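You operate a simulated robot arm through the tools that you are given. There is no shell and no other tool.

Carry out the task below with a simulated robot arm. There is one attempt and no reset: what you move stays moved.

Task
Wind all the blue yarn onto the green spool with the winder.
Fine: spool in the winder's dish, cone on the peg, yarn guide shut, turn the crank; stand the full spool in the basket. Leave the other cones. Set down upright: green spool.

Only the result counts: the job must be done as asked and must still hold three seconds after the hand-in. Knocking over, shifting, dropping, spilling or breaking anything else fails it.

Robot
A 7-joint arm with a four-finger gripper, fixed in place. Base frame: the origin is on the floor under the middle of its stand, x ahead of it, y to its left, z up; the work surface is at about z = 72. Lengths are in cm, angles in degrees, forces in N, time in s.
It reaches about 122.3 cm from its shoulder. Its first joint turns from -69.0 to 172.0 degrees. Payload 3.67 kg.
The TCP is the grasp point between the finger pads, 2.8 cm short of the fingertips. In the tool frame z runs along the fingers and y along their closing line. The gripper opens to 11.2 cm; its body begins 7.3 cm behind the TCP.
Orientation is that of the tool frame in the base frame, as a unit quaternion [w, x, y, z]. With the fingers straight down and closing along the base's y, the tool's x points along the base's -x, its y along +y and its z along -z.

Tools
- The arm moves only by the tool drive_tool. Its argument "steps" is a list of rows, each a list of 7 numbers: the shift along the base's x, y, z in m, then the turn, a rotation vector about the base's x, y, z in degrees, then the finger opening in m, from 0 to 0.112. In form: [[tx, ty, tz, wx, wy, wz, fingers], ...]. A call has 1 to 20 rows; each row shifts and turns the commanded pose from where the row before left it. Each row takes 0.2 s and may step no farther than 5 cm and 8.6 degrees from the row before; otherwise, or with a gripper value out of range, the whole call is refused. A pose out of reach is approached as far as the arm can. The call stops where the force on the tool passes 40 N (or 10 N more than at its start, if that is more) or the arm is blocked; 0.2 s more then pass. The fingers move at their own pace (about 10.25 cm/s each) and stop on an object; they squeeze with about 40 N. The grip force told is the motor's: it shows also when the fingers shut on nothing. Time passes only in rows, and 0.2 s behind the last, so rows that do not move let the fingers close. It gives the time, the measured TCP pose, the force on the tool (base axes), the opening and the grip force at its end, in the units of the frame above (readings bear some noise), with the torque about the TCP (base axes, N m) and any sound that the robot's microphone picked up.
- Cameras (640 x 400 px; columns grow to the right, rows downward): "scene" is fixed at [22, -65, 148.15]; the picture's right is [0.73, -0.68, 0.00], its down [-0.41, -0.44, -0.80] and it looks along [0.54, 0.59, -0.60] (base axes); focal length 320 px, centre (320, 200). "wrist" rides on the gripper at [6, -1.8, -10.4] in the tool frame; the picture's right is [0.29, 0.96, 0.00], its down [-0.80, 0.24, -0.55] and it looks along [-0.53, 0.16, 0.83] (tool axes); focal length 234 px, centre (320, 200).
- get_image(camera): a new picture of that camera. No time passes.
- move_column(by): slides the trunk up (or, below 0, down) by that many cm; the arm rides with it, the base frame stays. It gives what a move gives, with no picture.
- locate(camera, pixels): for up to 12 pixels [column, row] of the newest picture of that camera ("zoom" is the newest enlarged one), the place [x, y, z] in the base frame of the surface seen there, good to about 0.2 cm. No time passes.
- inspect(camera, box): a new picture of the part [left, top, right, bottom] of that camera's present view, enlarged. No time passes.
- hand_in(): hands the job in; it is judged then, once.

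Open the gripper and draw the arm clear of the work before you hand the job in, unless the task says otherwise.

The tools are called after ">>>" as name(argument=value, ...) on one line, values as JSON. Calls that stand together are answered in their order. drive_tool: Moves the arm, as the interface text tells. Its arguments: {"type":"object","properties":{"steps":{"type":"array","items":{"type":"array","items":{"type":"number"}}}},"required":["steps"]} The other tools are called the same way: move_column (by) moves the trunk up or down; get_image (camera) takes a picture; locate (camera, pixels) gives the place of the surface under pixels of a picture; inspect (camera, box) takes an enlarged picture of a part of a camera's view; hand_in () hands the job in.

At the start:

```text
t: 0.0
tool_pos: [68.38, 17.85, 108.02]
ee_rot: [0.0, -0.001, 1.0, 0.0]
wrist_force: [0.0, -0.1, -0.3]
torque: [0.0, 0.0, -0.01]
opening: 11.2
gripper_force: 0.0
trunk travel left (down, up): [-65.0, 19.0]
```

scene: 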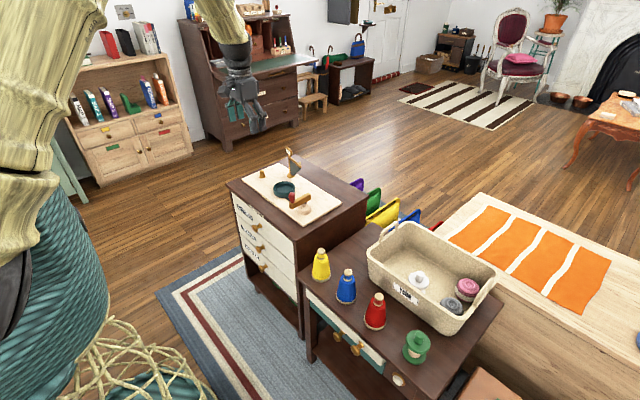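
wrist: 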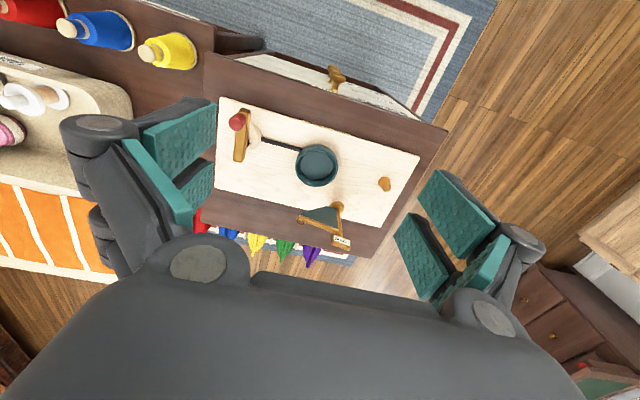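

The scene picture shows the winder board at about (290,190), cones at (320,265), (346,285), (375,310) and the green spool at (417,347). I enlarge the areas of interest to understand the parts.

>>> inspect(camera="scene", box=[220, 140, 370, 234])

>>> inspect(camera="scene", box=[290, 230, 450, 370])

>>> inspect(camera="scene", box=[350, 200, 510, 340])

>>> inspect(camera="wrist", box=[200, 60, 460, 260])

```text
4.26 times, centred on (295, 187) of scene
```

zoom: 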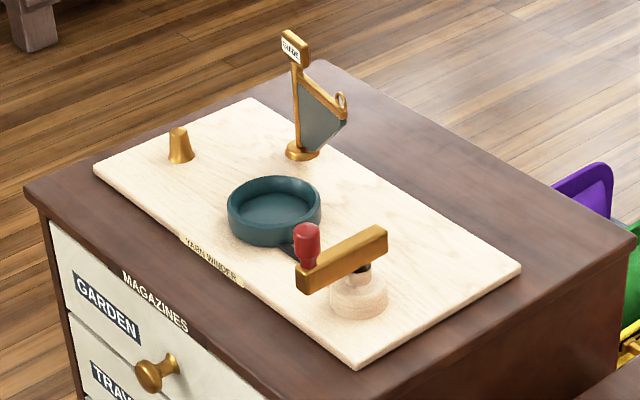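

```text
2.86 times, centred on (370, 300) of scene
```

zoom: 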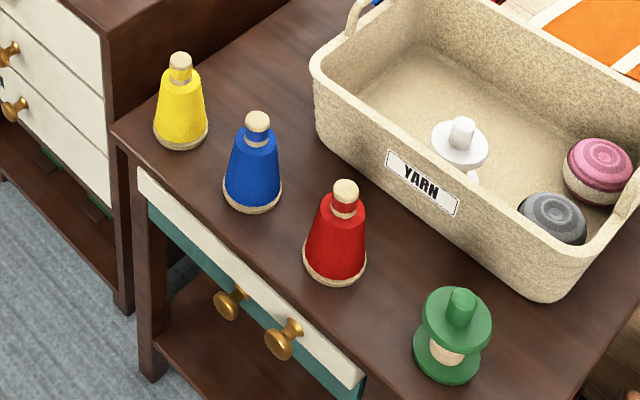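

```text
2.86 times, centred on (430, 270) of scene
```

zoom: 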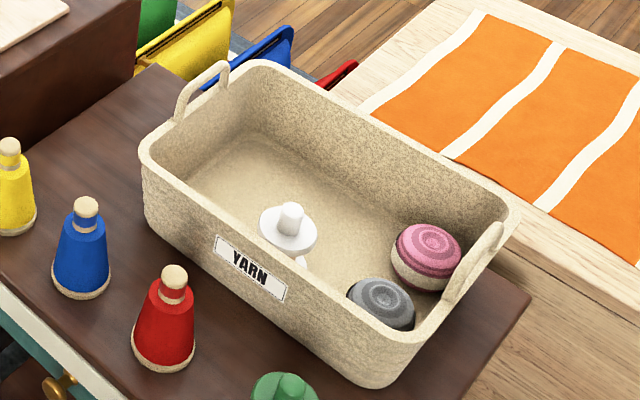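

```text
2.00 times, centred on (330, 160) of wrist
```

zoom: 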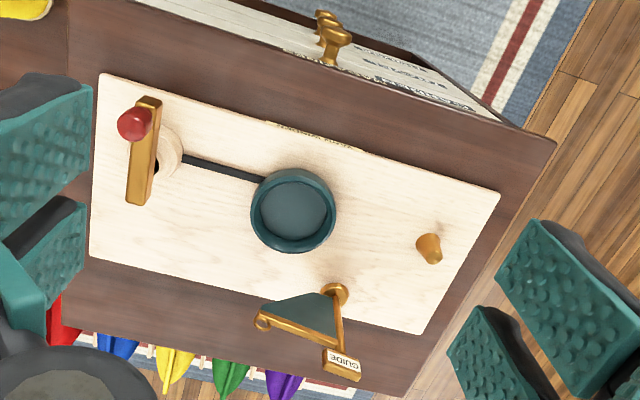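

The zooms show the dish, crank with red knob, a gold peg, and the guide (an arm with wedge and "GUIDE" label). Now I locate key points in the scene picture.

>>> get_image(camera="scene")

>>> get_image(camera="wrist")

>>> inspect(camera="scene", box=[240, 140, 340, 220])

```text
taken
```

scene: 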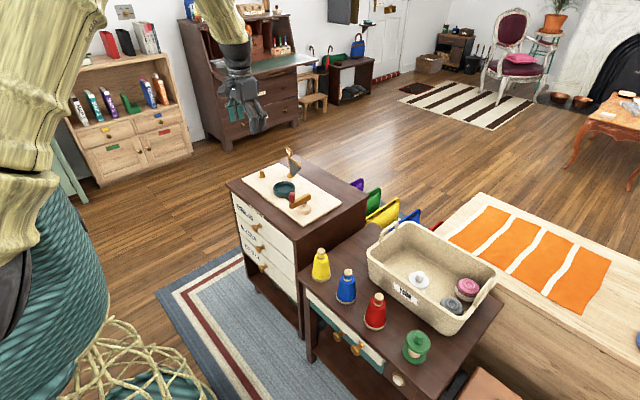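

```text
taken
```

wrist: 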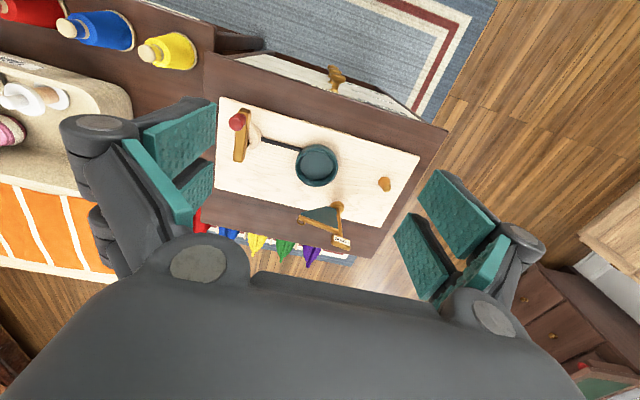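

```text
5.00 times, centred on (290, 180) of scene
```

zoom: 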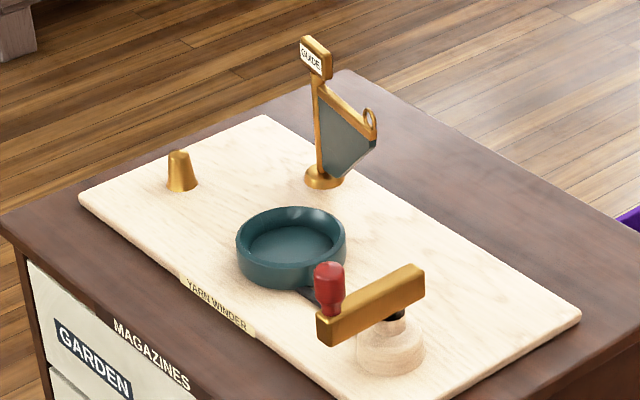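

I read off positions in this 5x zoom: peg top (179,155), peg base (183,188), dish rim and floor, crank arm and red knob, guide post and tag.

>>> locate(camera="zoom", pixels=[[179, 154], [183, 187], [290, 243], [292, 288], [238, 240], [345, 245], [290, 208], [329, 270], [415, 270], [325, 325], [312, 60], [322, 175]])

>>> locate(camera="zoom", pixels=[[330, 305], [395, 355], [375, 145], [368, 112], [350, 130], [320, 100], [120, 200], [575, 318], [264, 118], [345, 165], [310, 40], [325, 72]])

>>> locate(camera="scene", pixels=[[320, 251], [320, 278], [347, 272], [346, 300], [379, 298], [375, 327], [419, 336], [413, 361], [405, 343], [428, 343], [418, 280], [412, 265]])

>>> locate(camera="wrist", pixels=[[316, 165], [385, 184], [238, 120], [242, 155], [316, 147], [316, 183], [297, 165], [336, 165], [343, 243], [302, 220], [336, 205], [100, 30]])

```text
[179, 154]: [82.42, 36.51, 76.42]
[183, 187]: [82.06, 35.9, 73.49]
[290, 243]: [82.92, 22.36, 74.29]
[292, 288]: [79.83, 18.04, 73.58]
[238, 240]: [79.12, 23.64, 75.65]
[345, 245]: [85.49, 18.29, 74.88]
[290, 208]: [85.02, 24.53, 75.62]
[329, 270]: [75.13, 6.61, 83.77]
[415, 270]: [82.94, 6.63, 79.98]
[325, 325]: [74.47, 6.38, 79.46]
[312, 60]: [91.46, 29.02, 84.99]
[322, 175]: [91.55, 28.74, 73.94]
```

```text
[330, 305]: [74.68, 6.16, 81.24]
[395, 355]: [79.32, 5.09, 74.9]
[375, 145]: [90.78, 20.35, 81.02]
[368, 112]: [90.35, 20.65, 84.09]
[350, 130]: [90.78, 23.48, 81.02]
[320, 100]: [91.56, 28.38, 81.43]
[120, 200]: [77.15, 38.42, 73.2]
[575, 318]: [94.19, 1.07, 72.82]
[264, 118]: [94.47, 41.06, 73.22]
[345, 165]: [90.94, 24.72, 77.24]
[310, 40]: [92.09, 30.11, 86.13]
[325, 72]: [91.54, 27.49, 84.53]
```

```text
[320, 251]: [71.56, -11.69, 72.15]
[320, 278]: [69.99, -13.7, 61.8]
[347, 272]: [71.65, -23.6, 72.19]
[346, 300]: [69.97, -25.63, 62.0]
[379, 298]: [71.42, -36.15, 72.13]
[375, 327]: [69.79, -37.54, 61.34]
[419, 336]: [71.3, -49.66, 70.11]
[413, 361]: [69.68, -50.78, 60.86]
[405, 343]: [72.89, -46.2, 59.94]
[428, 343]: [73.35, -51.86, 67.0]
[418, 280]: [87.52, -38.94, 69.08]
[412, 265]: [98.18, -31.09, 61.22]
```

```text
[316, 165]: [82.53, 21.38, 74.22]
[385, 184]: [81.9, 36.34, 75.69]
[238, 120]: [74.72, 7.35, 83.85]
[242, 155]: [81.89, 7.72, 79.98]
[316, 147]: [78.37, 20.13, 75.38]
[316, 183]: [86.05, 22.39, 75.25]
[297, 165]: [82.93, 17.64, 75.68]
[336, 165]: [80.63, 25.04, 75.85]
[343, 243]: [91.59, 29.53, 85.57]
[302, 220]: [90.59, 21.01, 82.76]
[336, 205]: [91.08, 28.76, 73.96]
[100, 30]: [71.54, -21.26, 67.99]
```

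Winder frame is now clear: dish centre ≈(82.3,21.4), peg ≈(82.1,36.2), guide post ≈(91.5,28.7), crank knob ≈(74.8,7). Now I locate the basket rim, its contents and the table extents.

>>> inspect(camera="scene", box=[360, 210, 510, 380])

>>> locate(camera="scene", pixels=[[369, 256], [368, 280], [447, 318], [445, 340], [493, 275], [411, 223], [400, 255], [440, 270], [420, 300], [465, 290], [450, 304], [417, 276]])

```text
2.35 times, centred on (435, 295) of scene
```

zoom: 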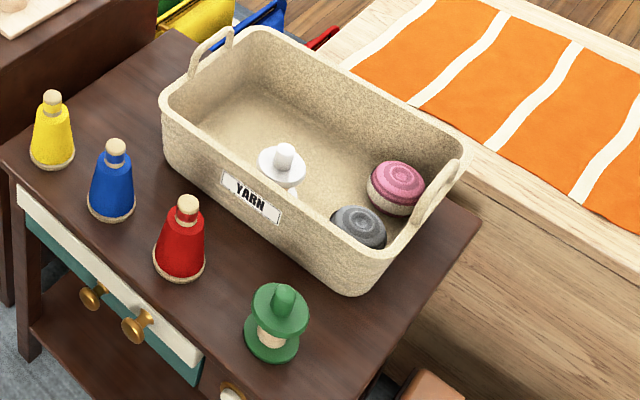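

```text
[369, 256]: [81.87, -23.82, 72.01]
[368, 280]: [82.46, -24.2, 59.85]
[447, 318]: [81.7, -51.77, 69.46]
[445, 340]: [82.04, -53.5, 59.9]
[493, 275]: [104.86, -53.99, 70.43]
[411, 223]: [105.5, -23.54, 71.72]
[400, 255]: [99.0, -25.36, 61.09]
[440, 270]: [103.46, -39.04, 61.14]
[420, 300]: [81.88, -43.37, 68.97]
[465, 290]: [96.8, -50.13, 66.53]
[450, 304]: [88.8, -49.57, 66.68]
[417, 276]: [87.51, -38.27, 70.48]
```

The basket spans x≈82–105, y≈-54…-23 with white, pink and grey items inside; free floor near (98,-32). I move the hand high over to the green spool for a closer look.

>>> drive_tool(steps=[[0.002, -0.0485, 0, 0, 0, 0, 0.112], [0.002, -0.0485, 0, 0, 0, 0, 0.112], [0.002, -0.0485, 0, 0, 0, 0, 0.112], [0.002, -0.0485, 0, 0, 0, 0, 0.112], [0.002, -0.0485, 0, 0, 0, 0, 0.112], [0.002, -0.0485, 0, 0, 0, 0, 0.112], [0.002, -0.0485, 0, 0, 0, 0, 0.112], [0.002, -0.0485, 0, 0, 0, 0, 0.112], [0.002, -0.0485, 0, 0, 0, 0, 0.112], [0.002, -0.0485, 0, 0, 0, 0, 0.112], [0.002, -0.0485, 0, 0, 0, 0, 0.112], [0.002, -0.0485, 0, 0, 0, 0, 0.112], [0.002, -0.0485, 0, 0, 0, 0, 0.112], [0.002, -0.0485, 0, 0, 0, 0, 0.112]])

```text
t: 3.0
tool_pos: [71.15, -50.33, 107.9]
ee_rot: [-0.001, 0.0, 1.0, 0.002]
wrist_force: [0.3, 0.0, 0.7]
torque: [0.06, 0.01, -0.05]
opening: 11.18
gripper_force: 0.1
trunk travel left (down, up): [-65.0, 19.0]
```

The hand is above the spool at z≈108. I take both pictures.

>>> get_image(camera="wrist")

>>> get_image(camera="scene")

```text
taken
```

wrist: 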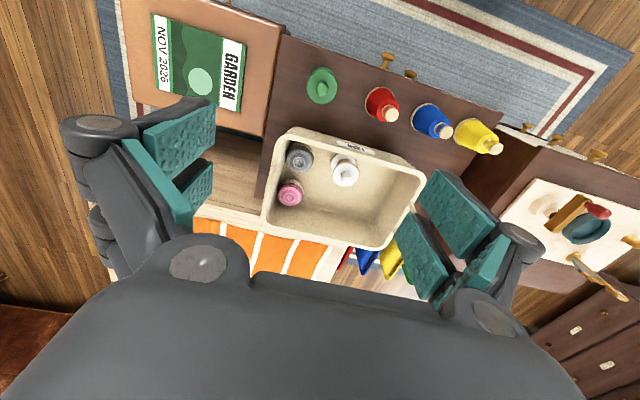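

```text
taken
```

scene: 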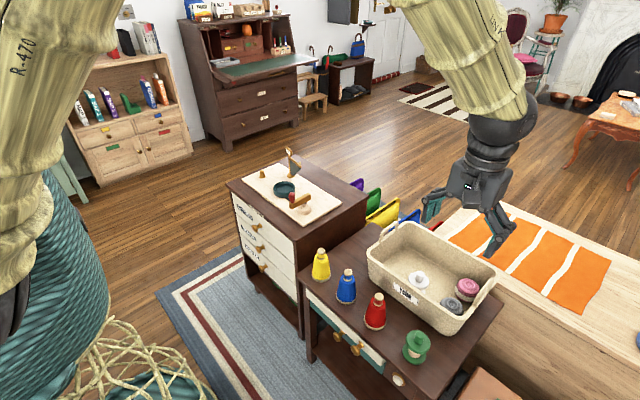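

The spool is seen at (323,85) of the wrist picture. I locate finger pads to learn the hand's extent, plus spool points.

>>> locate(camera="wrist", pixels=[[460, 215], [425, 258], [480, 270], [500, 240], [160, 200], [195, 185], [175, 135], [215, 110], [490, 320], [435, 180], [400, 225], [435, 300]])

>>> locate(camera="wrist", pixels=[[322, 84], [322, 72], [322, 98], [308, 86], [338, 86], [390, 114], [445, 131], [496, 147], [378, 95], [344, 172], [298, 157], [290, 194]])

>>> inspect(camera="wrist", box=[280, 50, 520, 200])

```text
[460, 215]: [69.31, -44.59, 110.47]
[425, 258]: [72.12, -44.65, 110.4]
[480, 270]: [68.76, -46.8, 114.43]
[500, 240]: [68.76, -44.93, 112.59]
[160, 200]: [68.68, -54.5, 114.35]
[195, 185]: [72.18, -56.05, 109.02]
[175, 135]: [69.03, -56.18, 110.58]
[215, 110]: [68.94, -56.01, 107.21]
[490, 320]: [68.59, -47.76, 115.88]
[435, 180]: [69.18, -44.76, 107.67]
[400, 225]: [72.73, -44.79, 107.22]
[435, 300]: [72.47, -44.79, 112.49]
```

```text
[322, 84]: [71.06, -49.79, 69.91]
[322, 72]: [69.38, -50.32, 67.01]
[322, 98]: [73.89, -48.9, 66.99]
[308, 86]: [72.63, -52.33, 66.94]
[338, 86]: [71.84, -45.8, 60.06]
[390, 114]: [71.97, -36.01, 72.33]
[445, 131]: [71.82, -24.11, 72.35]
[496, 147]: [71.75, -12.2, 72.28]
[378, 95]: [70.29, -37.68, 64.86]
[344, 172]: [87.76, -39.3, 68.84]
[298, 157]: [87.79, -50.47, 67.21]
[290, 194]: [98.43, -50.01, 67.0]
```

```text
2.67 times, centred on (400, 125) of wrist
```

zoom: 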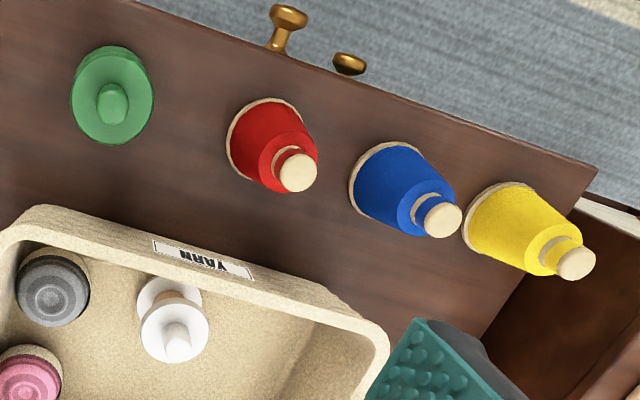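

Pads seem to sit at x≈±1.8 from the TCP; I need the gap between the two fingers of each side. I enlarge the right-hand pads.

>>> inspect(camera="wrist", box=[380, 150, 560, 330])

```text
2.22 times, centred on (470, 240) of wrist
```

zoom: 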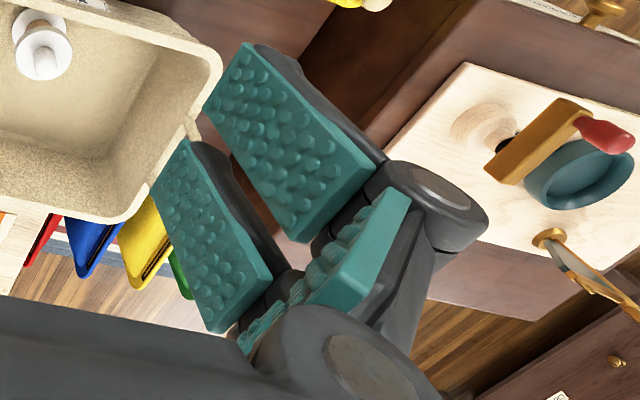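

>>> locate(camera="zoom", pixels=[[248, 52], [208, 115], [290, 235], [355, 180], [182, 145], [155, 195], [210, 325], [268, 275], [190, 155], [395, 200], [300, 290], [240, 340]])

```text
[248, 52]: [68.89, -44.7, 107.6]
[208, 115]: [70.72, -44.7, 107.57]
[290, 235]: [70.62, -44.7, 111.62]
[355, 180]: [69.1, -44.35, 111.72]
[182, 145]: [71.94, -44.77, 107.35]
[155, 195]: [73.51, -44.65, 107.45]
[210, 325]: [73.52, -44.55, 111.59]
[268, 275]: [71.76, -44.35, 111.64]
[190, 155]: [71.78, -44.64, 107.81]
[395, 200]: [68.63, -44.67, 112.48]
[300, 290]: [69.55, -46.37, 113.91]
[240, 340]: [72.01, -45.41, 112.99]
```

Pads are 1.8 cm wide with a ~1.1 cm gap between, bottoms at z≈107.4 while the TCP reads 107.9 – so tips may drop on closing. I test closing to 5 cm in free air.

>>> drive_tool(steps=[[0, 0, 0, 0, 0, 0, 0.05], [0, 0, 0, 0, 0, 0, 0.05], [0, 0, 0, 0, 0, 0, 0.05]])

>>> inspect(camera="wrist", box=[160, 60, 480, 260])

```text
t: 3.8
tool_pos: [71.2, -50.15, 108.08]
ee_rot: [0.0, 0.001, 1.0, 0.0]
wrist_force: [1.1, 0.6, 0.0]
torque: [-0.02, 0.0, 0.0]
opening: 5.0
gripper_force: 0.0
trunk travel left (down, up): [-65.0, 19.0]
```

```text
2.00 times, centred on (320, 160) of wrist
```

zoom: 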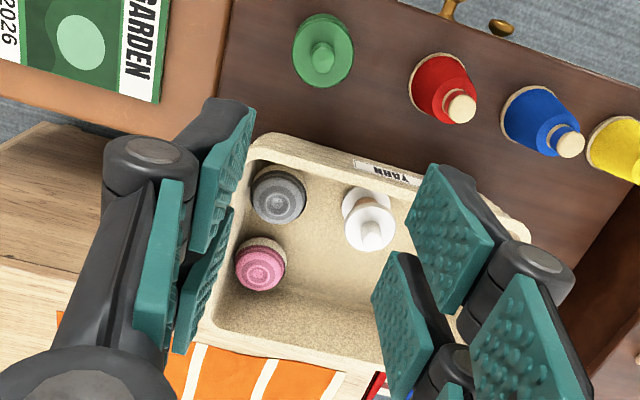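

Fingers now at 5 cm; I locate the pad tips and tops in this zoom.

>>> locate(camera="zoom", pixels=[[430, 170], [408, 235], [490, 245], [442, 305], [400, 258], [375, 310], [435, 345], [410, 390], [250, 110], [240, 180], [190, 250], [560, 340]])

```text
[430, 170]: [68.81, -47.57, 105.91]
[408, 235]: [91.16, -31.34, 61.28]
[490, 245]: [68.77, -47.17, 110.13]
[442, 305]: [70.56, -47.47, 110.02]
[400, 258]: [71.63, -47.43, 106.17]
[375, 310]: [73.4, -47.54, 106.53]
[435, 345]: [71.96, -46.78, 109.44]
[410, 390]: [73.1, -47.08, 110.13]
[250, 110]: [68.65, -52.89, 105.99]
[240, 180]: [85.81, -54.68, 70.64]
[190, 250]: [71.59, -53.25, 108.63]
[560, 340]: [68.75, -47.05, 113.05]
```

At 5 cm opening the tips are 2.3 cm below the TCP, so the tips sink as the fingers close. I descend toward the spool to z≈80 for a closer look before gripping its stem.

>>> drive_tool(steps=[[0.0005, 0.0005, -0.047, 0, 0, 0, 0.05], [0.0005, 0.0005, -0.047, 0, 0, 0, 0.05], [0.0005, 0.0005, -0.047, 0, 0, 0, 0.05], [0.0005, 0.0005, -0.047, 0, 0, 0, 0.05], [0.0005, 0.0005, -0.047, 0, 0, 0, 0.05], [0.0, 0.0005, -0.045, 0, 0, 0, 0.05]])

>>> get_image(camera="wrist")

>>> inspect(camera="scene", box=[340, 240, 500, 380])

```text
t: 5.2
tool_pos: [71.43, -49.85, 79.96]
ee_rot: [0.0, 0.0, 1.0, 0.0]
wrist_force: [0.3, 1.0, -0.9]
torque: [0.05, 0.02, -0.03]
opening: 4.99
gripper_force: 0.2
trunk travel left (down, up): [-65.0, 19.0]
```

```text
taken
```

wrist: 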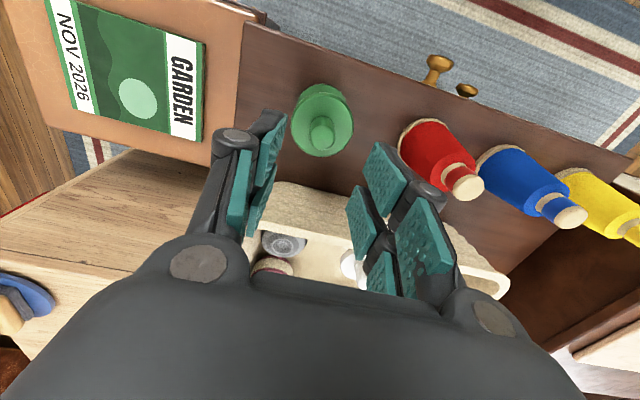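

```text
2.86 times, centred on (420, 310) of scene
```

zoom: 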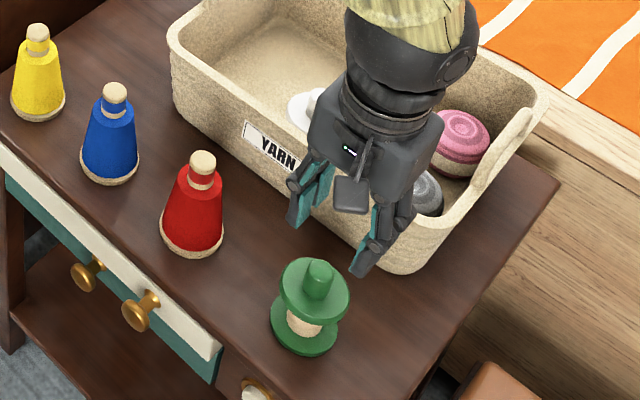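

The spool now shows at (322,120) in the wrist view. I enlarge it to fix its centre precisely.

>>> inspect(camera="wrist", box=[280, 70, 370, 170])

>>> inspect(camera="wrist", box=[280, 70, 370, 170])

```text
4.00 times, centred on (325, 120) of wrist
```

zoom: 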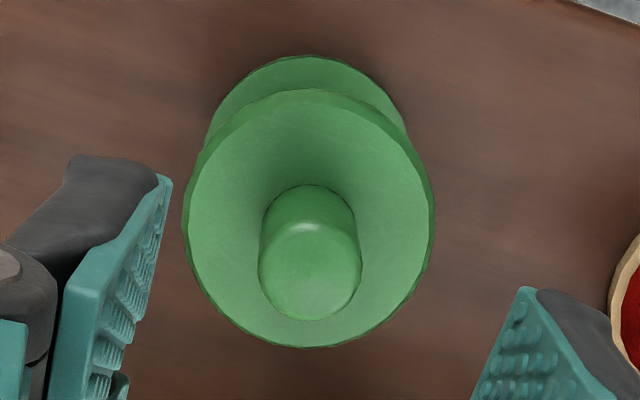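

```text
4.00 times, centred on (325, 120) of wrist
```

zoom: 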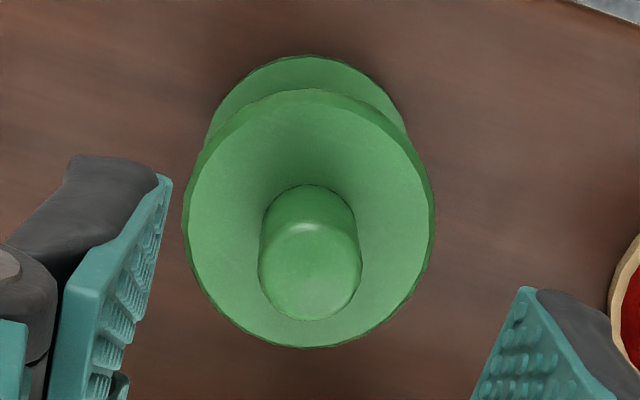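

>>> locate(camera="zoom", pixels=[[310, 270], [310, 318], [265, 270], [357, 268], [312, 190], [312, 95], [312, 345], [188, 222], [432, 222], [310, 340], [312, 58], [210, 135]])

```text
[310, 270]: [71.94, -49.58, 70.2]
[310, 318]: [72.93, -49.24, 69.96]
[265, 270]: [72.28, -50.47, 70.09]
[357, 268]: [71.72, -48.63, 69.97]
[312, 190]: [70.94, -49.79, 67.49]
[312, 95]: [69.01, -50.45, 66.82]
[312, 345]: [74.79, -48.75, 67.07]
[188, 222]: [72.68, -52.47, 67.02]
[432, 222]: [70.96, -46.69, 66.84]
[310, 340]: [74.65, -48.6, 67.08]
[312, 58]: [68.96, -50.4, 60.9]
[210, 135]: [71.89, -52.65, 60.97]
```

Spool centre ≈(71.87,-49.6), flange radius 3.0 at z=67.0, stem radius ~1.0 up to z=70.2. I descend to TCP z≈70.2 and close on the stem.

>>> drive_tool(steps=[[0.0022, 0.0008, -0.04, 0, 0, 0, 0.05], [0.0022, 0.0007, -0.03, 0, 0, 0, 0.05], [0, 0, -0.02, 0, 0, 0, 0.05], [0, 0, -0.008, 0, 0, 0, 0.05], [0, 0, 0, 0, 0, 0, 0.03], [0, 0, 0, 0, 0, 0, 0.02], [0, 0, 0, 0, 0, 0, 0.01], [0, 0, 0, 0, 0, 0, 0.01]])

```text
t: 7.0
tool_pos: [71.83, -49.57, 70.27]
ee_rot: [0.0, 0.0, 1.0, 0.001]
wrist_force: [1.7, -0.6, 2.0]
torque: [-0.03, -0.15, -0.02]
opening: 2.02
gripper_force: 39.9
trunk travel left (down, up): [-65.0, 19.0]
```

Gripped the 2.0 cm stem with 40 N. I lift straight up by about 5 cm and check.

>>> drive_tool(steps=[[0, 0, 0.01, 0, 0, 0, 0.01], [0, 0, 0.02, 0, 0, 0, 0.01], [0, 0, 0.03, 0, 0, 0, 0.01]])

>>> inspect(camera="scene", box=[340, 240, 500, 380])

>>> get_image(camera="wrist")

```text
t: 7.8
tool_pos: [71.83, -49.42, 76.26]
ee_rot: [0.001, 0.0, 1.0, 0.0]
wrist_force: [-0.9, 0.4, -0.6]
torque: [0.01, -0.04, 0.0]
opening: 1.89
gripper_force: 40.0
trunk travel left (down, up): [-65.0, 19.0]
```

```text
2.86 times, centred on (420, 310) of scene
```

zoom: 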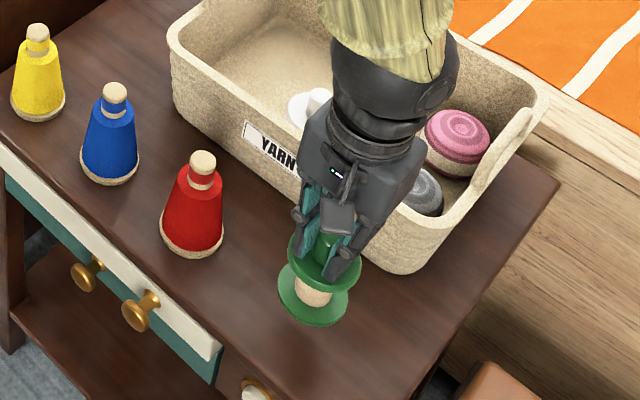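

```text
taken
```

wrist: 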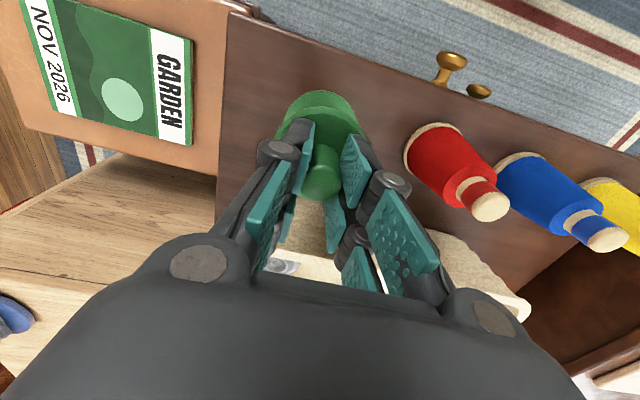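

The spool is held upright. Before transferring I measure the dish accurately with a strong zoom in the scene view.

>>> inspect(camera="scene", box=[266, 174, 306, 206])

>>> locate(camera="wrist", pixels=[[322, 185], [322, 108], [322, 93], [290, 120], [355, 115], [322, 150]])

```text
12.50 times, centred on (286, 190) of scene
```

zoom: 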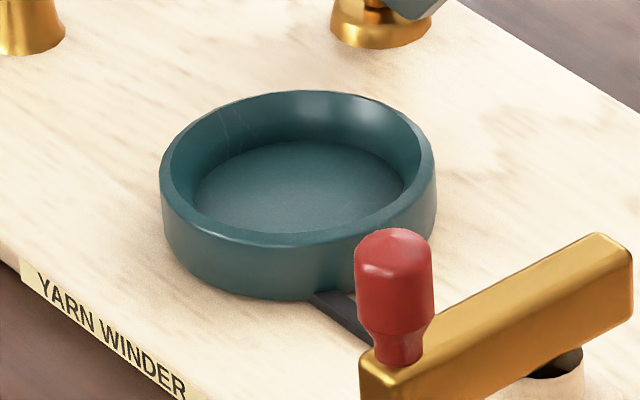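

```text
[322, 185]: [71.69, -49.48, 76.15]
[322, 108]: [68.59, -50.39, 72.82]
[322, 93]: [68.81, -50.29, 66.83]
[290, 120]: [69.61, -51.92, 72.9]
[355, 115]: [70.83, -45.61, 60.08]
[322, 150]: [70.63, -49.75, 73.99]
```

The dish rim and floor are crisp here; I locate rim and floor points.

>>> locate(camera="zoom", pixels=[[168, 180], [429, 175], [298, 95], [290, 240], [200, 190], [405, 180], [300, 145], [300, 228], [300, 185], [220, 110], [385, 220], [200, 220]])

>>> locate(camera="zoom", pixels=[[395, 285], [395, 240], [375, 262], [425, 262], [400, 340], [380, 375], [610, 250], [500, 295], [560, 360], [575, 390], [34, 40], [380, 30]])

```text
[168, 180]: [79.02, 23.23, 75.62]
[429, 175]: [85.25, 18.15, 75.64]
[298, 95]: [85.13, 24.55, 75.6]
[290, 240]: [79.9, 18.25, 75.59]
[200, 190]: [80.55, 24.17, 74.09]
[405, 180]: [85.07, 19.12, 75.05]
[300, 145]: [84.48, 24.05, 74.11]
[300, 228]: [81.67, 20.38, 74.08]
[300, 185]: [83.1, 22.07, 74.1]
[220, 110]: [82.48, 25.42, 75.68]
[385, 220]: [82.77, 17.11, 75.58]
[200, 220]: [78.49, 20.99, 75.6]
```

```text
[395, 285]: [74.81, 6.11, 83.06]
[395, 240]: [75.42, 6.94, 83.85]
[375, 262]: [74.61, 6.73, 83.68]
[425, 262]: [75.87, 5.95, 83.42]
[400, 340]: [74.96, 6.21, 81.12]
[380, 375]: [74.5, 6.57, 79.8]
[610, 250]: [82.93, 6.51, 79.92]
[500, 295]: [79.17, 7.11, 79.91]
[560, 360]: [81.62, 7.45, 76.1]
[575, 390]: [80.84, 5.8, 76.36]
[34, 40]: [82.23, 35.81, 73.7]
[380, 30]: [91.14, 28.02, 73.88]
```

Dish centre fits (82.6,21.28), rim R≈4.1 at z=75.6, floor z=74.1. I raise the spool to TCP z≈102 and carry it over the dish.

>>> drive_tool(steps=[[0, 0, 0.043, 0, 0, 0, 0.01], [0, 0, 0.043, 0, 0, 0, 0.01], [0, 0, 0.043, 0, 0, 0, 0.01], [0, 0, 0.043, 0, 0, 0, 0.01], [0, 0, 0.043, 0, 0, 0, 0.01], [0, 0, 0.043, 0, 0, 0, 0.01]])

>>> drive_tool(steps=[[0.00715, 0.04725, 0, 0, 0, 0, 0.01], [0.00715, 0.04725, 0, 0, 0, 0, 0.01], [0.00715, 0.04725, 0, 0, 0, 0, 0.01], [0.00715, 0.04725, 0, 0, 0, 0, 0.01], [0.00715, 0.04725, 0, 0, 0, 0, 0.01], [0.00715, 0.04725, 0, 0, 0, 0, 0.01], [0.00715, 0.04725, 0, 0, 0, 0, 0.01], [0.00715, 0.04725, 0, 0, 0, 0, 0.01], [0.00715, 0.04725, 0, 0, 0, 0, 0.01], [0.00715, 0.04725, 0, 0, 0, 0, 0.01], [0.00715, 0.04725, 0, 0, 0, 0, 0.01], [0.00715, 0.04725, 0, 0, 0, 0, 0.01], [0.00715, 0.04725, 0, 0, 0, 0, 0.01], [0.00715, 0.04725, 0, 0, 0, 0, 0.01], [0.00715, 0.04725, 0, 0, 0, 0, 0.01]])

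>>> inspect(camera="scene", box=[200, 60, 380, 230])

>>> get_image(camera="wrist")

```text
t: 9.2
tool_pos: [71.64, -49.38, 102.41]
ee_rot: [-0.001, 0.0, 1.0, 0.0]
wrist_force: [-1.2, -1.1, 0.0]
torque: [-0.01, -0.03, -0.04]
opening: 1.89
gripper_force: 40.2
trunk travel left (down, up): [-65.0, 19.0]
```

```text
t: 12.4
tool_pos: [83.78, 19.83, 102.85]
ee_rot: [-0.003, 0.014, 1.0, 0.013]
wrist_force: [0.4, 0.1, -0.4]
torque: [-0.06, 0.01, 0.02]
opening: 1.91
gripper_force: 40.4
trunk travel left (down, up): [-65.0, 19.0]
```

```text
2.35 times, centred on (290, 145) of scene
```

zoom: 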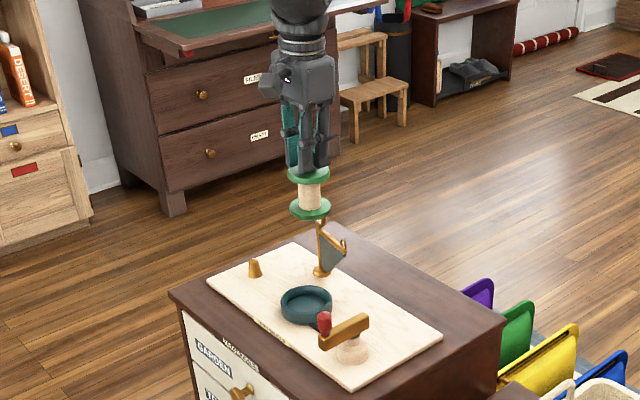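

```text
taken
```

wrist: 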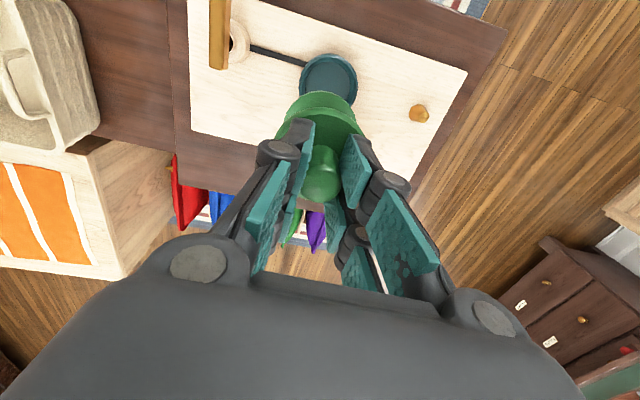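

The measured pose (83.8,19.8,102.9) lags the command (82.6,21.3,102.0). I let it settle with still rows.

>>> drive_tool(steps=[[0, 0, 0, 0, 0, 0, 0.01], [0, 0, 0, 0, 0, 0, 0.01], [0, 0, 0, 0, 0, 0, 0.01], [0, 0, 0, 0, 0, 0, 0.01]])

```text
t: 13.4
tool_pos: [83.87, 19.25, 102.59]
ee_rot: [-0.003, 0.015, 1.0, 0.011]
wrist_force: [0.0, 0.4, 0.0]
torque: [-0.03, -0.01, 0.02]
opening: 1.91
gripper_force: 39.9
trunk travel left (down, up): [-65.0, 19.0]
```

The error isn't closing (tool drifts to y=19.25), so a joint limit is likely in this posture. I back off in -x to see whether tracking recovers.

>>> drive_tool(steps=[[-0.03, 0, 0, 0, 0, 0, 0.01], [-0.03, 0, 0, 0, 0, 0, 0.01], [-0.03, 0, 0, 0, 0, 0, 0.01], [-0.03, 0, 0, 0, 0, 0, 0.01], [0, 0, 0, 0, 0, 0, 0.01], [0, 0, 0, 0, 0, 0, 0.01]])

>>> get_image(camera="scene")

```text
t: 14.2
tool_pos: [71.94, 19.63, 91.59]
ee_rot: [-0.084, 0.014, 0.996, 0.007]
wrist_force: [0.1, -0.3, -0.9]
torque: [0.01, 0.01, -0.04]
opening: 1.91
gripper_force: 39.5
trunk travel left (down, up): [-65.0, 19.0]
stopped in row 3: the arm was blocked; the commanded pose is now the measured one
```

```text
taken
```

scene: 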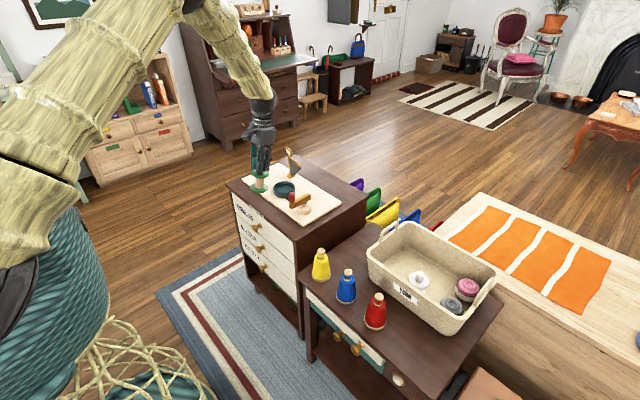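

The arm got blocked and the commanded pose was reset at (71.9,19.6,91.6) with ~9.6° tilt, the spool still held. I locate arm links in the scene picture to understand the posture.

>>> locate(camera="scene", pixels=[[30, 220], [80, 130], [130, 60], [190, 8], [235, 50], [262, 90], [262, 125], [262, 185], [60, 260], [60, 330], [10, 290], [150, 20]])

>>> get_image(camera="wrist")

>>> inspect(camera="scene", box=[200, 80, 360, 230])

```text
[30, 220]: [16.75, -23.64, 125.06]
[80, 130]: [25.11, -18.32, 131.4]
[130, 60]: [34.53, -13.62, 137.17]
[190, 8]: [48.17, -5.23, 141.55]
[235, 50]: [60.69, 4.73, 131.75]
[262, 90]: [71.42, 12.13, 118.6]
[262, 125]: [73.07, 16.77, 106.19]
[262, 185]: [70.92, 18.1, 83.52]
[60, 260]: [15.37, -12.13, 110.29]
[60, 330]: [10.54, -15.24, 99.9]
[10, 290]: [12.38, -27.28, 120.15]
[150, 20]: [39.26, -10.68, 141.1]
```

```text
taken
```

wrist: 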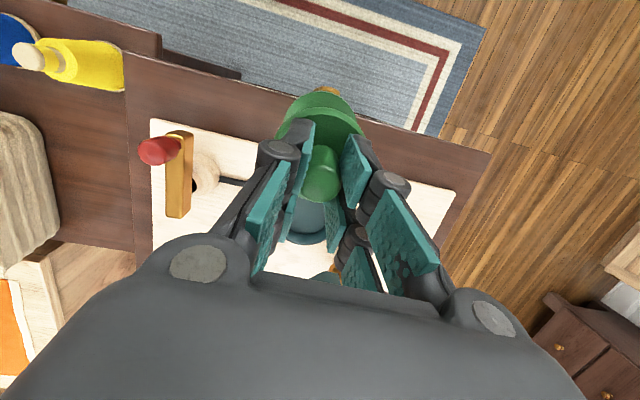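

```text
2.67 times, centred on (280, 155) of scene
```

zoom: 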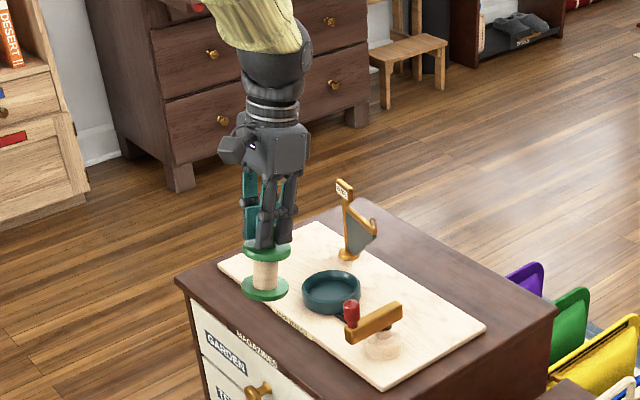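

The arm's elbow has drifted low to the right. I try a small upward move to see whether tracking is healthy from the current configuration.

>>> drive_tool(steps=[[0, 0, 0.02, 0, 0, 0, 0.01], [0, 0, 0.03, 0, 0, 0, 0.01], [0, 0, 0.03, 0, 0, 0, 0.01], [0, 0, 0, 0, 0, 0, 0.01]])

```text
t: 15.2
tool_pos: [72.44, 18.56, 98.45]
ee_rot: [-0.096, 0.024, 0.995, 0.012]
wrist_force: [-0.8, 0.8, -1.1]
torque: [-0.04, 0.0, 0.02]
opening: 1.91
gripper_force: 40.2
trunk travel left (down, up): [-65.0, 19.0]
```

It follows roughly but with drift. I hold still for a few rows to see if it converges.

>>> drive_tool(steps=[[0, 0, 0, 0, 0, 0, 0.01], [0, 0, 0, 0, 0, 0, 0.01], [0, 0, 0, 0, 0, 0, 0.01]])

>>> get_image(camera="scene")

```text
t: 16.0
tool_pos: [72.55, 18.63, 98.97]
ee_rot: [-0.093, 0.023, 0.995, 0.015]
wrist_force: [-0.2, 0.0, -1.2]
torque: [0.0, 0.01, -0.04]
opening: 1.89
gripper_force: 39.8
trunk travel left (down, up): [-65.0, 19.0]
```

```text
taken
```

scene: 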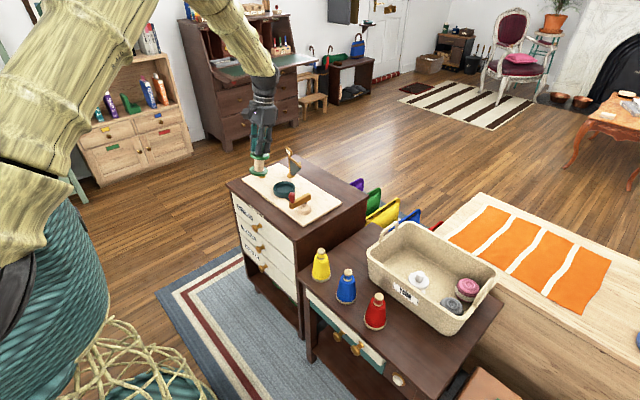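

The command now still includes the ~9.6° tilt from the block. I command the hand back to vertical to see whether the arm can reach it here.

>>> drive_tool(steps=[[0, 0, 0, -0.2, -2.4, 0.4, 0.01], [0, 0, 0, -0.2, -2.4, 0.4, 0.01], [0, 0, 0, -0.2, -2.4, 0.4, 0.01], [0, 0, 0, -0.2, -2.4, 0.4, 0.01], [0, 0, 0, 0, 0, 0, 0.01], [0, 0, 0, 0, 0, 0, 0.01]])

```text
t: 17.6
tool_pos: [72.37, 17.2, 96.08]
ee_rot: [-0.04, 0.025, 0.999, 0.023]
wrist_force: [-0.4, 0.3, -0.6]
torque: [0.03, -0.01, -0.01]
opening: 1.91
gripper_force: 39.9
trunk travel left (down, up): [-65.0, 19.0]
stopped in row 6: the arm was blocked; the commanded pose is now the measured one
```

Blocked again; the arm looks like a right-shoulder arm crossing its midline at a joint limit with the elbow low. I retreat up and toward -y, straightening the hand, to regain a healthy posture.

>>> drive_tool(steps=[[0, -0.03, 0.02, 0, 0, 0, 0.01], [0, -0.03, 0.02, 0, 0, 0, 0.01], [0, -0.03, 0.02, -0.6, -1.1, 0.7, 0.01], [0, -0.03, 0.02, -0.6, -1.1, 0.7, 0.01], [0, -0.03, 0.02, -0.7, -1.2, 0.7, 0.01], [0, -0.03, 0.02, -0.7, -1.2, 0.8, 0.01], [0, 0, 0, 0, 0, 0, 0.01], [0, 0, 0, 0, 0, 0, 0.01]])

>>> get_image(camera="scene")

```text
t: 19.4
tool_pos: [72.19, -0.61, 108.11]
ee_rot: [0.0, -0.001, 1.0, -0.001]
wrist_force: [0.1, -0.7, -0.4]
torque: [0.02, -0.03, 0.0]
opening: 1.91
gripper_force: 40.4
trunk travel left (down, up): [-65.0, 19.0]
```

```text
taken
```

scene: 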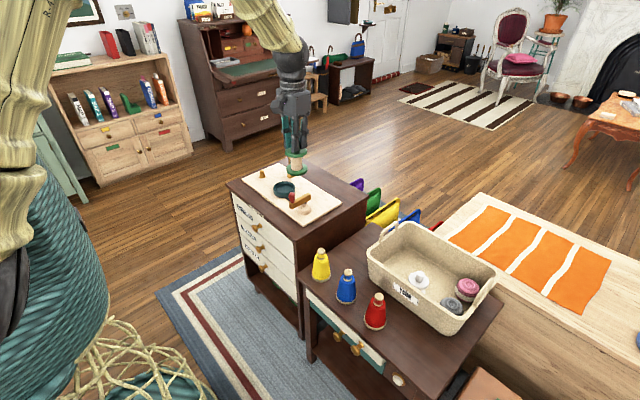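

Tracking is healthy again: vertical at (72.2,-0.6,108.1) with the elbow high. I move gradually to the starting pose (68.4,17.9,108), which was known reachable.

>>> drive_tool(steps=[[-0.008, 0.037, 0, 0, 0, 0, 0.01], [-0.008, 0.037, 0, 0, 0, 0, 0.01], [-0.008, 0.037, 0, 0, 0, 0, 0.01], [-0.008, 0.037, 0, 0, 0, 0, 0.01], [-0.008, 0.037, 0, 0, 0, 0, 0.01], [0, 0, 0, 0, 0, 0, 0.01], [0, 0, 0, 0, 0, 0, 0.01]])

>>> get_image(camera="scene")

```text
t: 21.2
tool_pos: [70.88, 14.71, 111.14]
ee_rot: [-0.007, 0.033, 0.998, 0.049]
wrist_force: [0.0, -0.3, -0.7]
torque: [0.0, 0.01, 0.01]
opening: 1.91
gripper_force: 39.6
trunk travel left (down, up): [-65.0, 19.0]
stopped in row 7: the arm was blocked; the commanded pose is now the measured one
```

```text
taken
```

scene: 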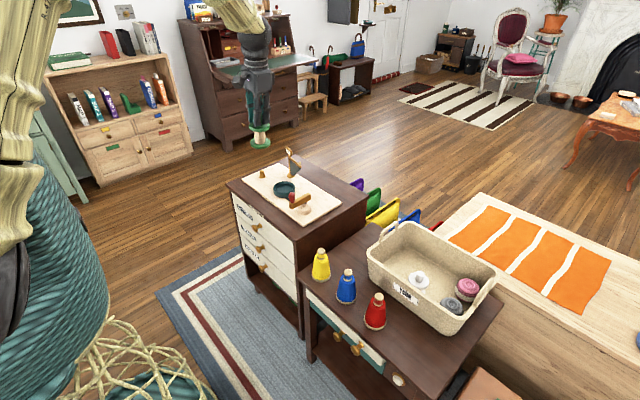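

Blocked again near (70.9,14.7,111.1). I locate arm surface points in this posture to work out which joint limits.

>>> locate(camera="scene", pixels=[[15, 230], [25, 180], [40, 120], [55, 50], [65, 10], [240, 10], [255, 50], [5, 300], [20, 260], [60, 240], [90, 300], [45, 350]])

>>> inspect(camera="scene", box=[0, 0, 320, 400])

```text
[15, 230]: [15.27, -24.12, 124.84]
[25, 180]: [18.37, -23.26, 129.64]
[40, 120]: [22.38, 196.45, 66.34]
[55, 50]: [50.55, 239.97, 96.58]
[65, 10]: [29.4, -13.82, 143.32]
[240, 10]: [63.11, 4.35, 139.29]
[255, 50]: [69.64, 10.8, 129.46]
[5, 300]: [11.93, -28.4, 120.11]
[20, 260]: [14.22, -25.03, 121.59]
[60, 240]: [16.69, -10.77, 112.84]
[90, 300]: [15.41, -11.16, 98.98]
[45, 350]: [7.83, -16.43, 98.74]
```

```text
1.00 times, centred on (160, 200) of scene (not enlarged: the box is as wide or as high as the picture)
```

zoom: 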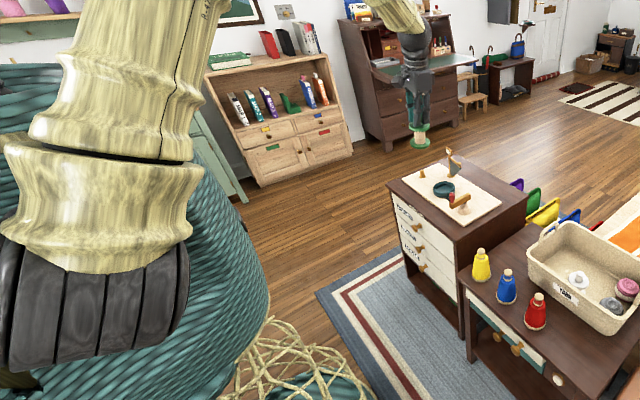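

The shoulder sits at the trunk's right-front (~(10,-25,118)), so going left makes it fold across the trunk. I retreat to the healthy area and will try yawing the hand left (the spool is round, so yaw does not matter) to free the arm.

>>> drive_tool(steps=[[0, -0.03, 0, -1.4, 0, 1, 0.01], [0, -0.03, 0, -1.4, 0, 1, 0.01], [0, -0.03, -0.01, -1.4, -0.4, 1, 0.01], [0, -0.03, -0.01, -1.4, -0.4, 0.8, 0.01], [0, -0.03, -0.01, 0, 0, 0, 0.01], [0, 0, 0, 0, 0, 0, 0.01]])

>>> drive_tool(steps=[[0, 0, 0, 0, 0, 5, 0.01], [0, 0, 0, 0, 0, 5, 0.01], [0, 0, 0, 0, 0, 5, 0.01], [0, 0, 0, 0, 0, 5, 0.01], [0, 0, 0, 0, 0, 5, 0.01], [0, 0, 0, 0, 0, 5, 0.01], [0, 0, 0, 0, 0, 0, 0.01], [0, 0, 0, 0, 0, 0, 0.01]])

>>> get_image(camera="scene")

```text
t: 22.6
tool_pos: [70.63, 0.11, 107.99]
ee_rot: [0.0, -0.001, 1.0, -0.004]
wrist_force: [-0.8, 0.0, -1.3]
torque: [-0.02, -0.02, 0.05]
opening: 1.9
gripper_force: 40.2
trunk travel left (down, up): [-65.0, 19.0]
```

```text
t: 24.4
tool_pos: [70.62, -0.04, 107.77]
ee_rot: [0.001, -0.26, 0.966, -0.003]
wrist_force: [0.5, -0.1, -1.4]
torque: [0.05, 0.02, 0.0]
opening: 1.85
gripper_force: 40.1
trunk travel left (down, up): [-65.0, 19.0]
```

```text
taken
```

scene: 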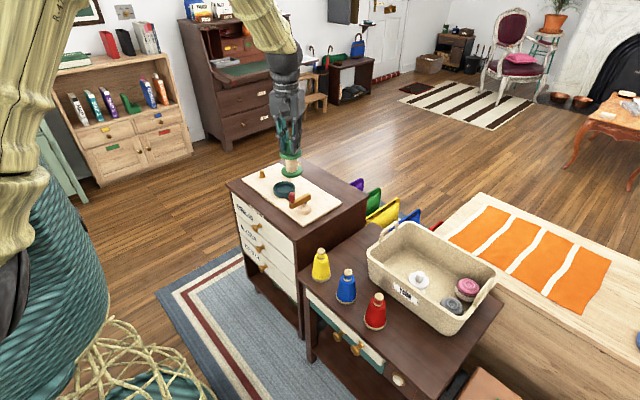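

Yaw of +30° was reached cleanly at (70.6,0,107.8). Now I move gradually toward y≈18 with this yaw and watch the tracking.

>>> drive_tool(steps=[[0.005, 0.03, 0, 0, 0, 0, 0.01], [0.005, 0.03, 0, 0, 0, 0, 0.01], [0.005, 0.03, 0, 0, 0, 0, 0.01], [0.005, 0.03, 0, 0, 0, 0, 0.01], [0, 0, 0, 0, 0, 0, 0.01]])

>>> get_image(camera="scene")

```text
t: 25.6
tool_pos: [72.68, 11.79, 107.91]
ee_rot: [0.001, -0.259, 0.966, -0.003]
wrist_force: [-0.4, -1.6, -0.7]
torque: [0.03, -0.01, -0.02]
opening: 1.91
gripper_force: 39.6
trunk travel left (down, up): [-65.0, 19.0]
```

```text
taken
```

scene: 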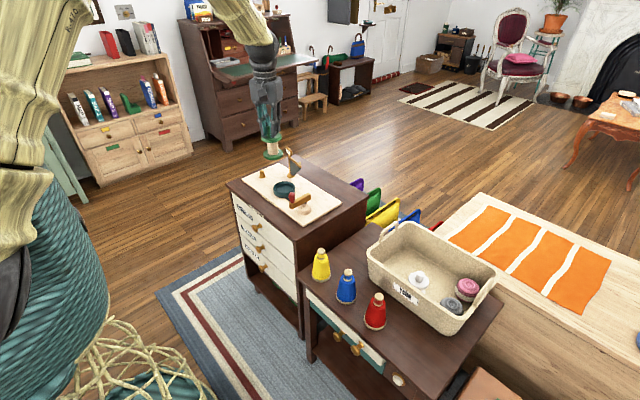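

Tracking is exact now at y=11.8. I continue to above the dish (82.6,21.3) with small steps.

>>> drive_tool(steps=[[0.01, 0.019, 0, 0, 0, 2, 0.01], [0.015, 0.019, 0, 0, 0, 2, 0.01], [0.02, 0.019, 0, 0, 0, 2, 0.01], [0.025, 0.019, 0, 0, 0, 2, 0.01], [0.029, 0.019, 0, 0, 0, 2, 0.01], [0, 0, 0, 0, 0, 0, 0.01], [0, 0, 0, 0, 0, 0, 0.01]])

>>> get_image(camera="scene")

```text
t: 27.2
tool_pos: [82.84, 21.17, 107.71]
ee_rot: [0.001, -0.341, 0.94, -0.001]
wrist_force: [0.0, 0.1, -1.8]
torque: [-0.02, -0.01, 0.01]
opening: 1.9
gripper_force: 39.6
trunk travel left (down, up): [-65.0, 19.0]
```

```text
taken
```

scene: 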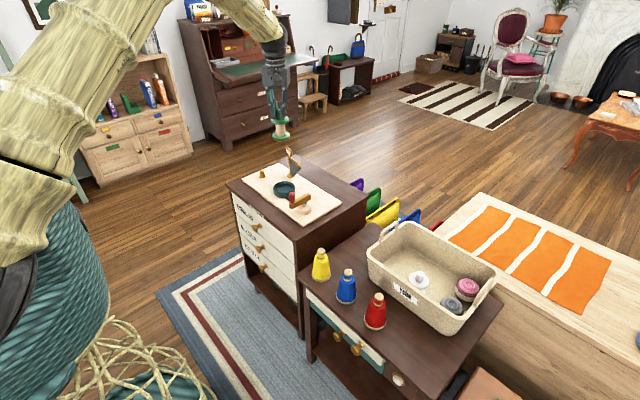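

Tracking is exact at (82.8,21.2,107.7) with yaw 40°. I descend to about z≈90 and check alignment over the dish.

>>> drive_tool(steps=[[0, 0, -0.035, 0, 0, 0, 0.01], [0, 0, -0.035, 0, 0, 0, 0.01], [0, 0, -0.035, 0, 0, 0, 0.01], [0, 0, -0.035, 0, 0, 0, 0.01], [-0.0015, 0.0005, -0.035, 0, 0, 0, 0.01], [0, 0, 0, 0, 0, 0, 0.01], [0, 0, 0, 0, 0, 0, 0.01]])

>>> inspect(camera="scene", box=[256, 130, 326, 210])

>>> get_image(camera="wrist")

```text
t: 28.8
tool_pos: [82.49, 21.63, 90.36]
ee_rot: [0.001, -0.343, 0.939, -0.003]
wrist_force: [0.6, 0.7, -1.8]
torque: [0.0, 0.03, 0.0]
opening: 1.88
gripper_force: 39.4
trunk travel left (down, up): [-65.0, 19.0]
```

```text
5.00 times, centred on (291, 170) of scene
```

zoom: 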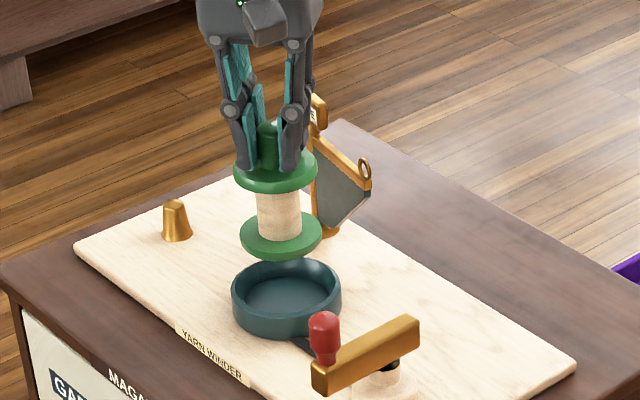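

```text
taken
```

wrist: 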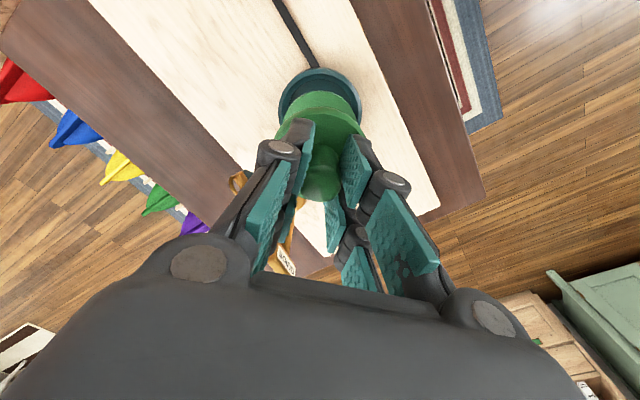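

The spool hangs just above the dish. I locate points around its lower and upper flanges to check the centre and tilt.

>>> locate(camera="zoom", pixels=[[243, 235], [319, 231], [281, 249], [260, 246], [303, 245], [250, 222], [316, 220], [237, 170], [313, 168], [275, 186], [255, 182], [296, 182]])

>>> locate(camera="zoom", pixels=[[236, 293], [338, 290], [288, 263], [286, 315], [288, 290], [175, 203], [177, 236], [364, 168], [318, 110], [325, 130], [332, 225], [345, 200]])

```text
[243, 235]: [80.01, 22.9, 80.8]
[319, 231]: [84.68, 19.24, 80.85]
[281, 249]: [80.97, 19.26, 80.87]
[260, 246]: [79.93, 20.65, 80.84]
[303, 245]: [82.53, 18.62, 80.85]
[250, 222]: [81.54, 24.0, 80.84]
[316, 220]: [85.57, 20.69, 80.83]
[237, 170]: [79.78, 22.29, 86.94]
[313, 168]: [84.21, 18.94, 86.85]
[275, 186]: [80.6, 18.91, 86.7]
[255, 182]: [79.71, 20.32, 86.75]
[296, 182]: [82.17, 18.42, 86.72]
```

```text
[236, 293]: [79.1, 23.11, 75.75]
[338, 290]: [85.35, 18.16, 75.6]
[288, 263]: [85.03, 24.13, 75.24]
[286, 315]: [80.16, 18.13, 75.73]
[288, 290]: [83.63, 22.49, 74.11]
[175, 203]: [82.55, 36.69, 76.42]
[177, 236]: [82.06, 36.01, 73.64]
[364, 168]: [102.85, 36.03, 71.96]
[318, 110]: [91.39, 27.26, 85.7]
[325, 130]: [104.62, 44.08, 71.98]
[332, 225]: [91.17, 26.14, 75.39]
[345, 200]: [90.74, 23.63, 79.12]
```

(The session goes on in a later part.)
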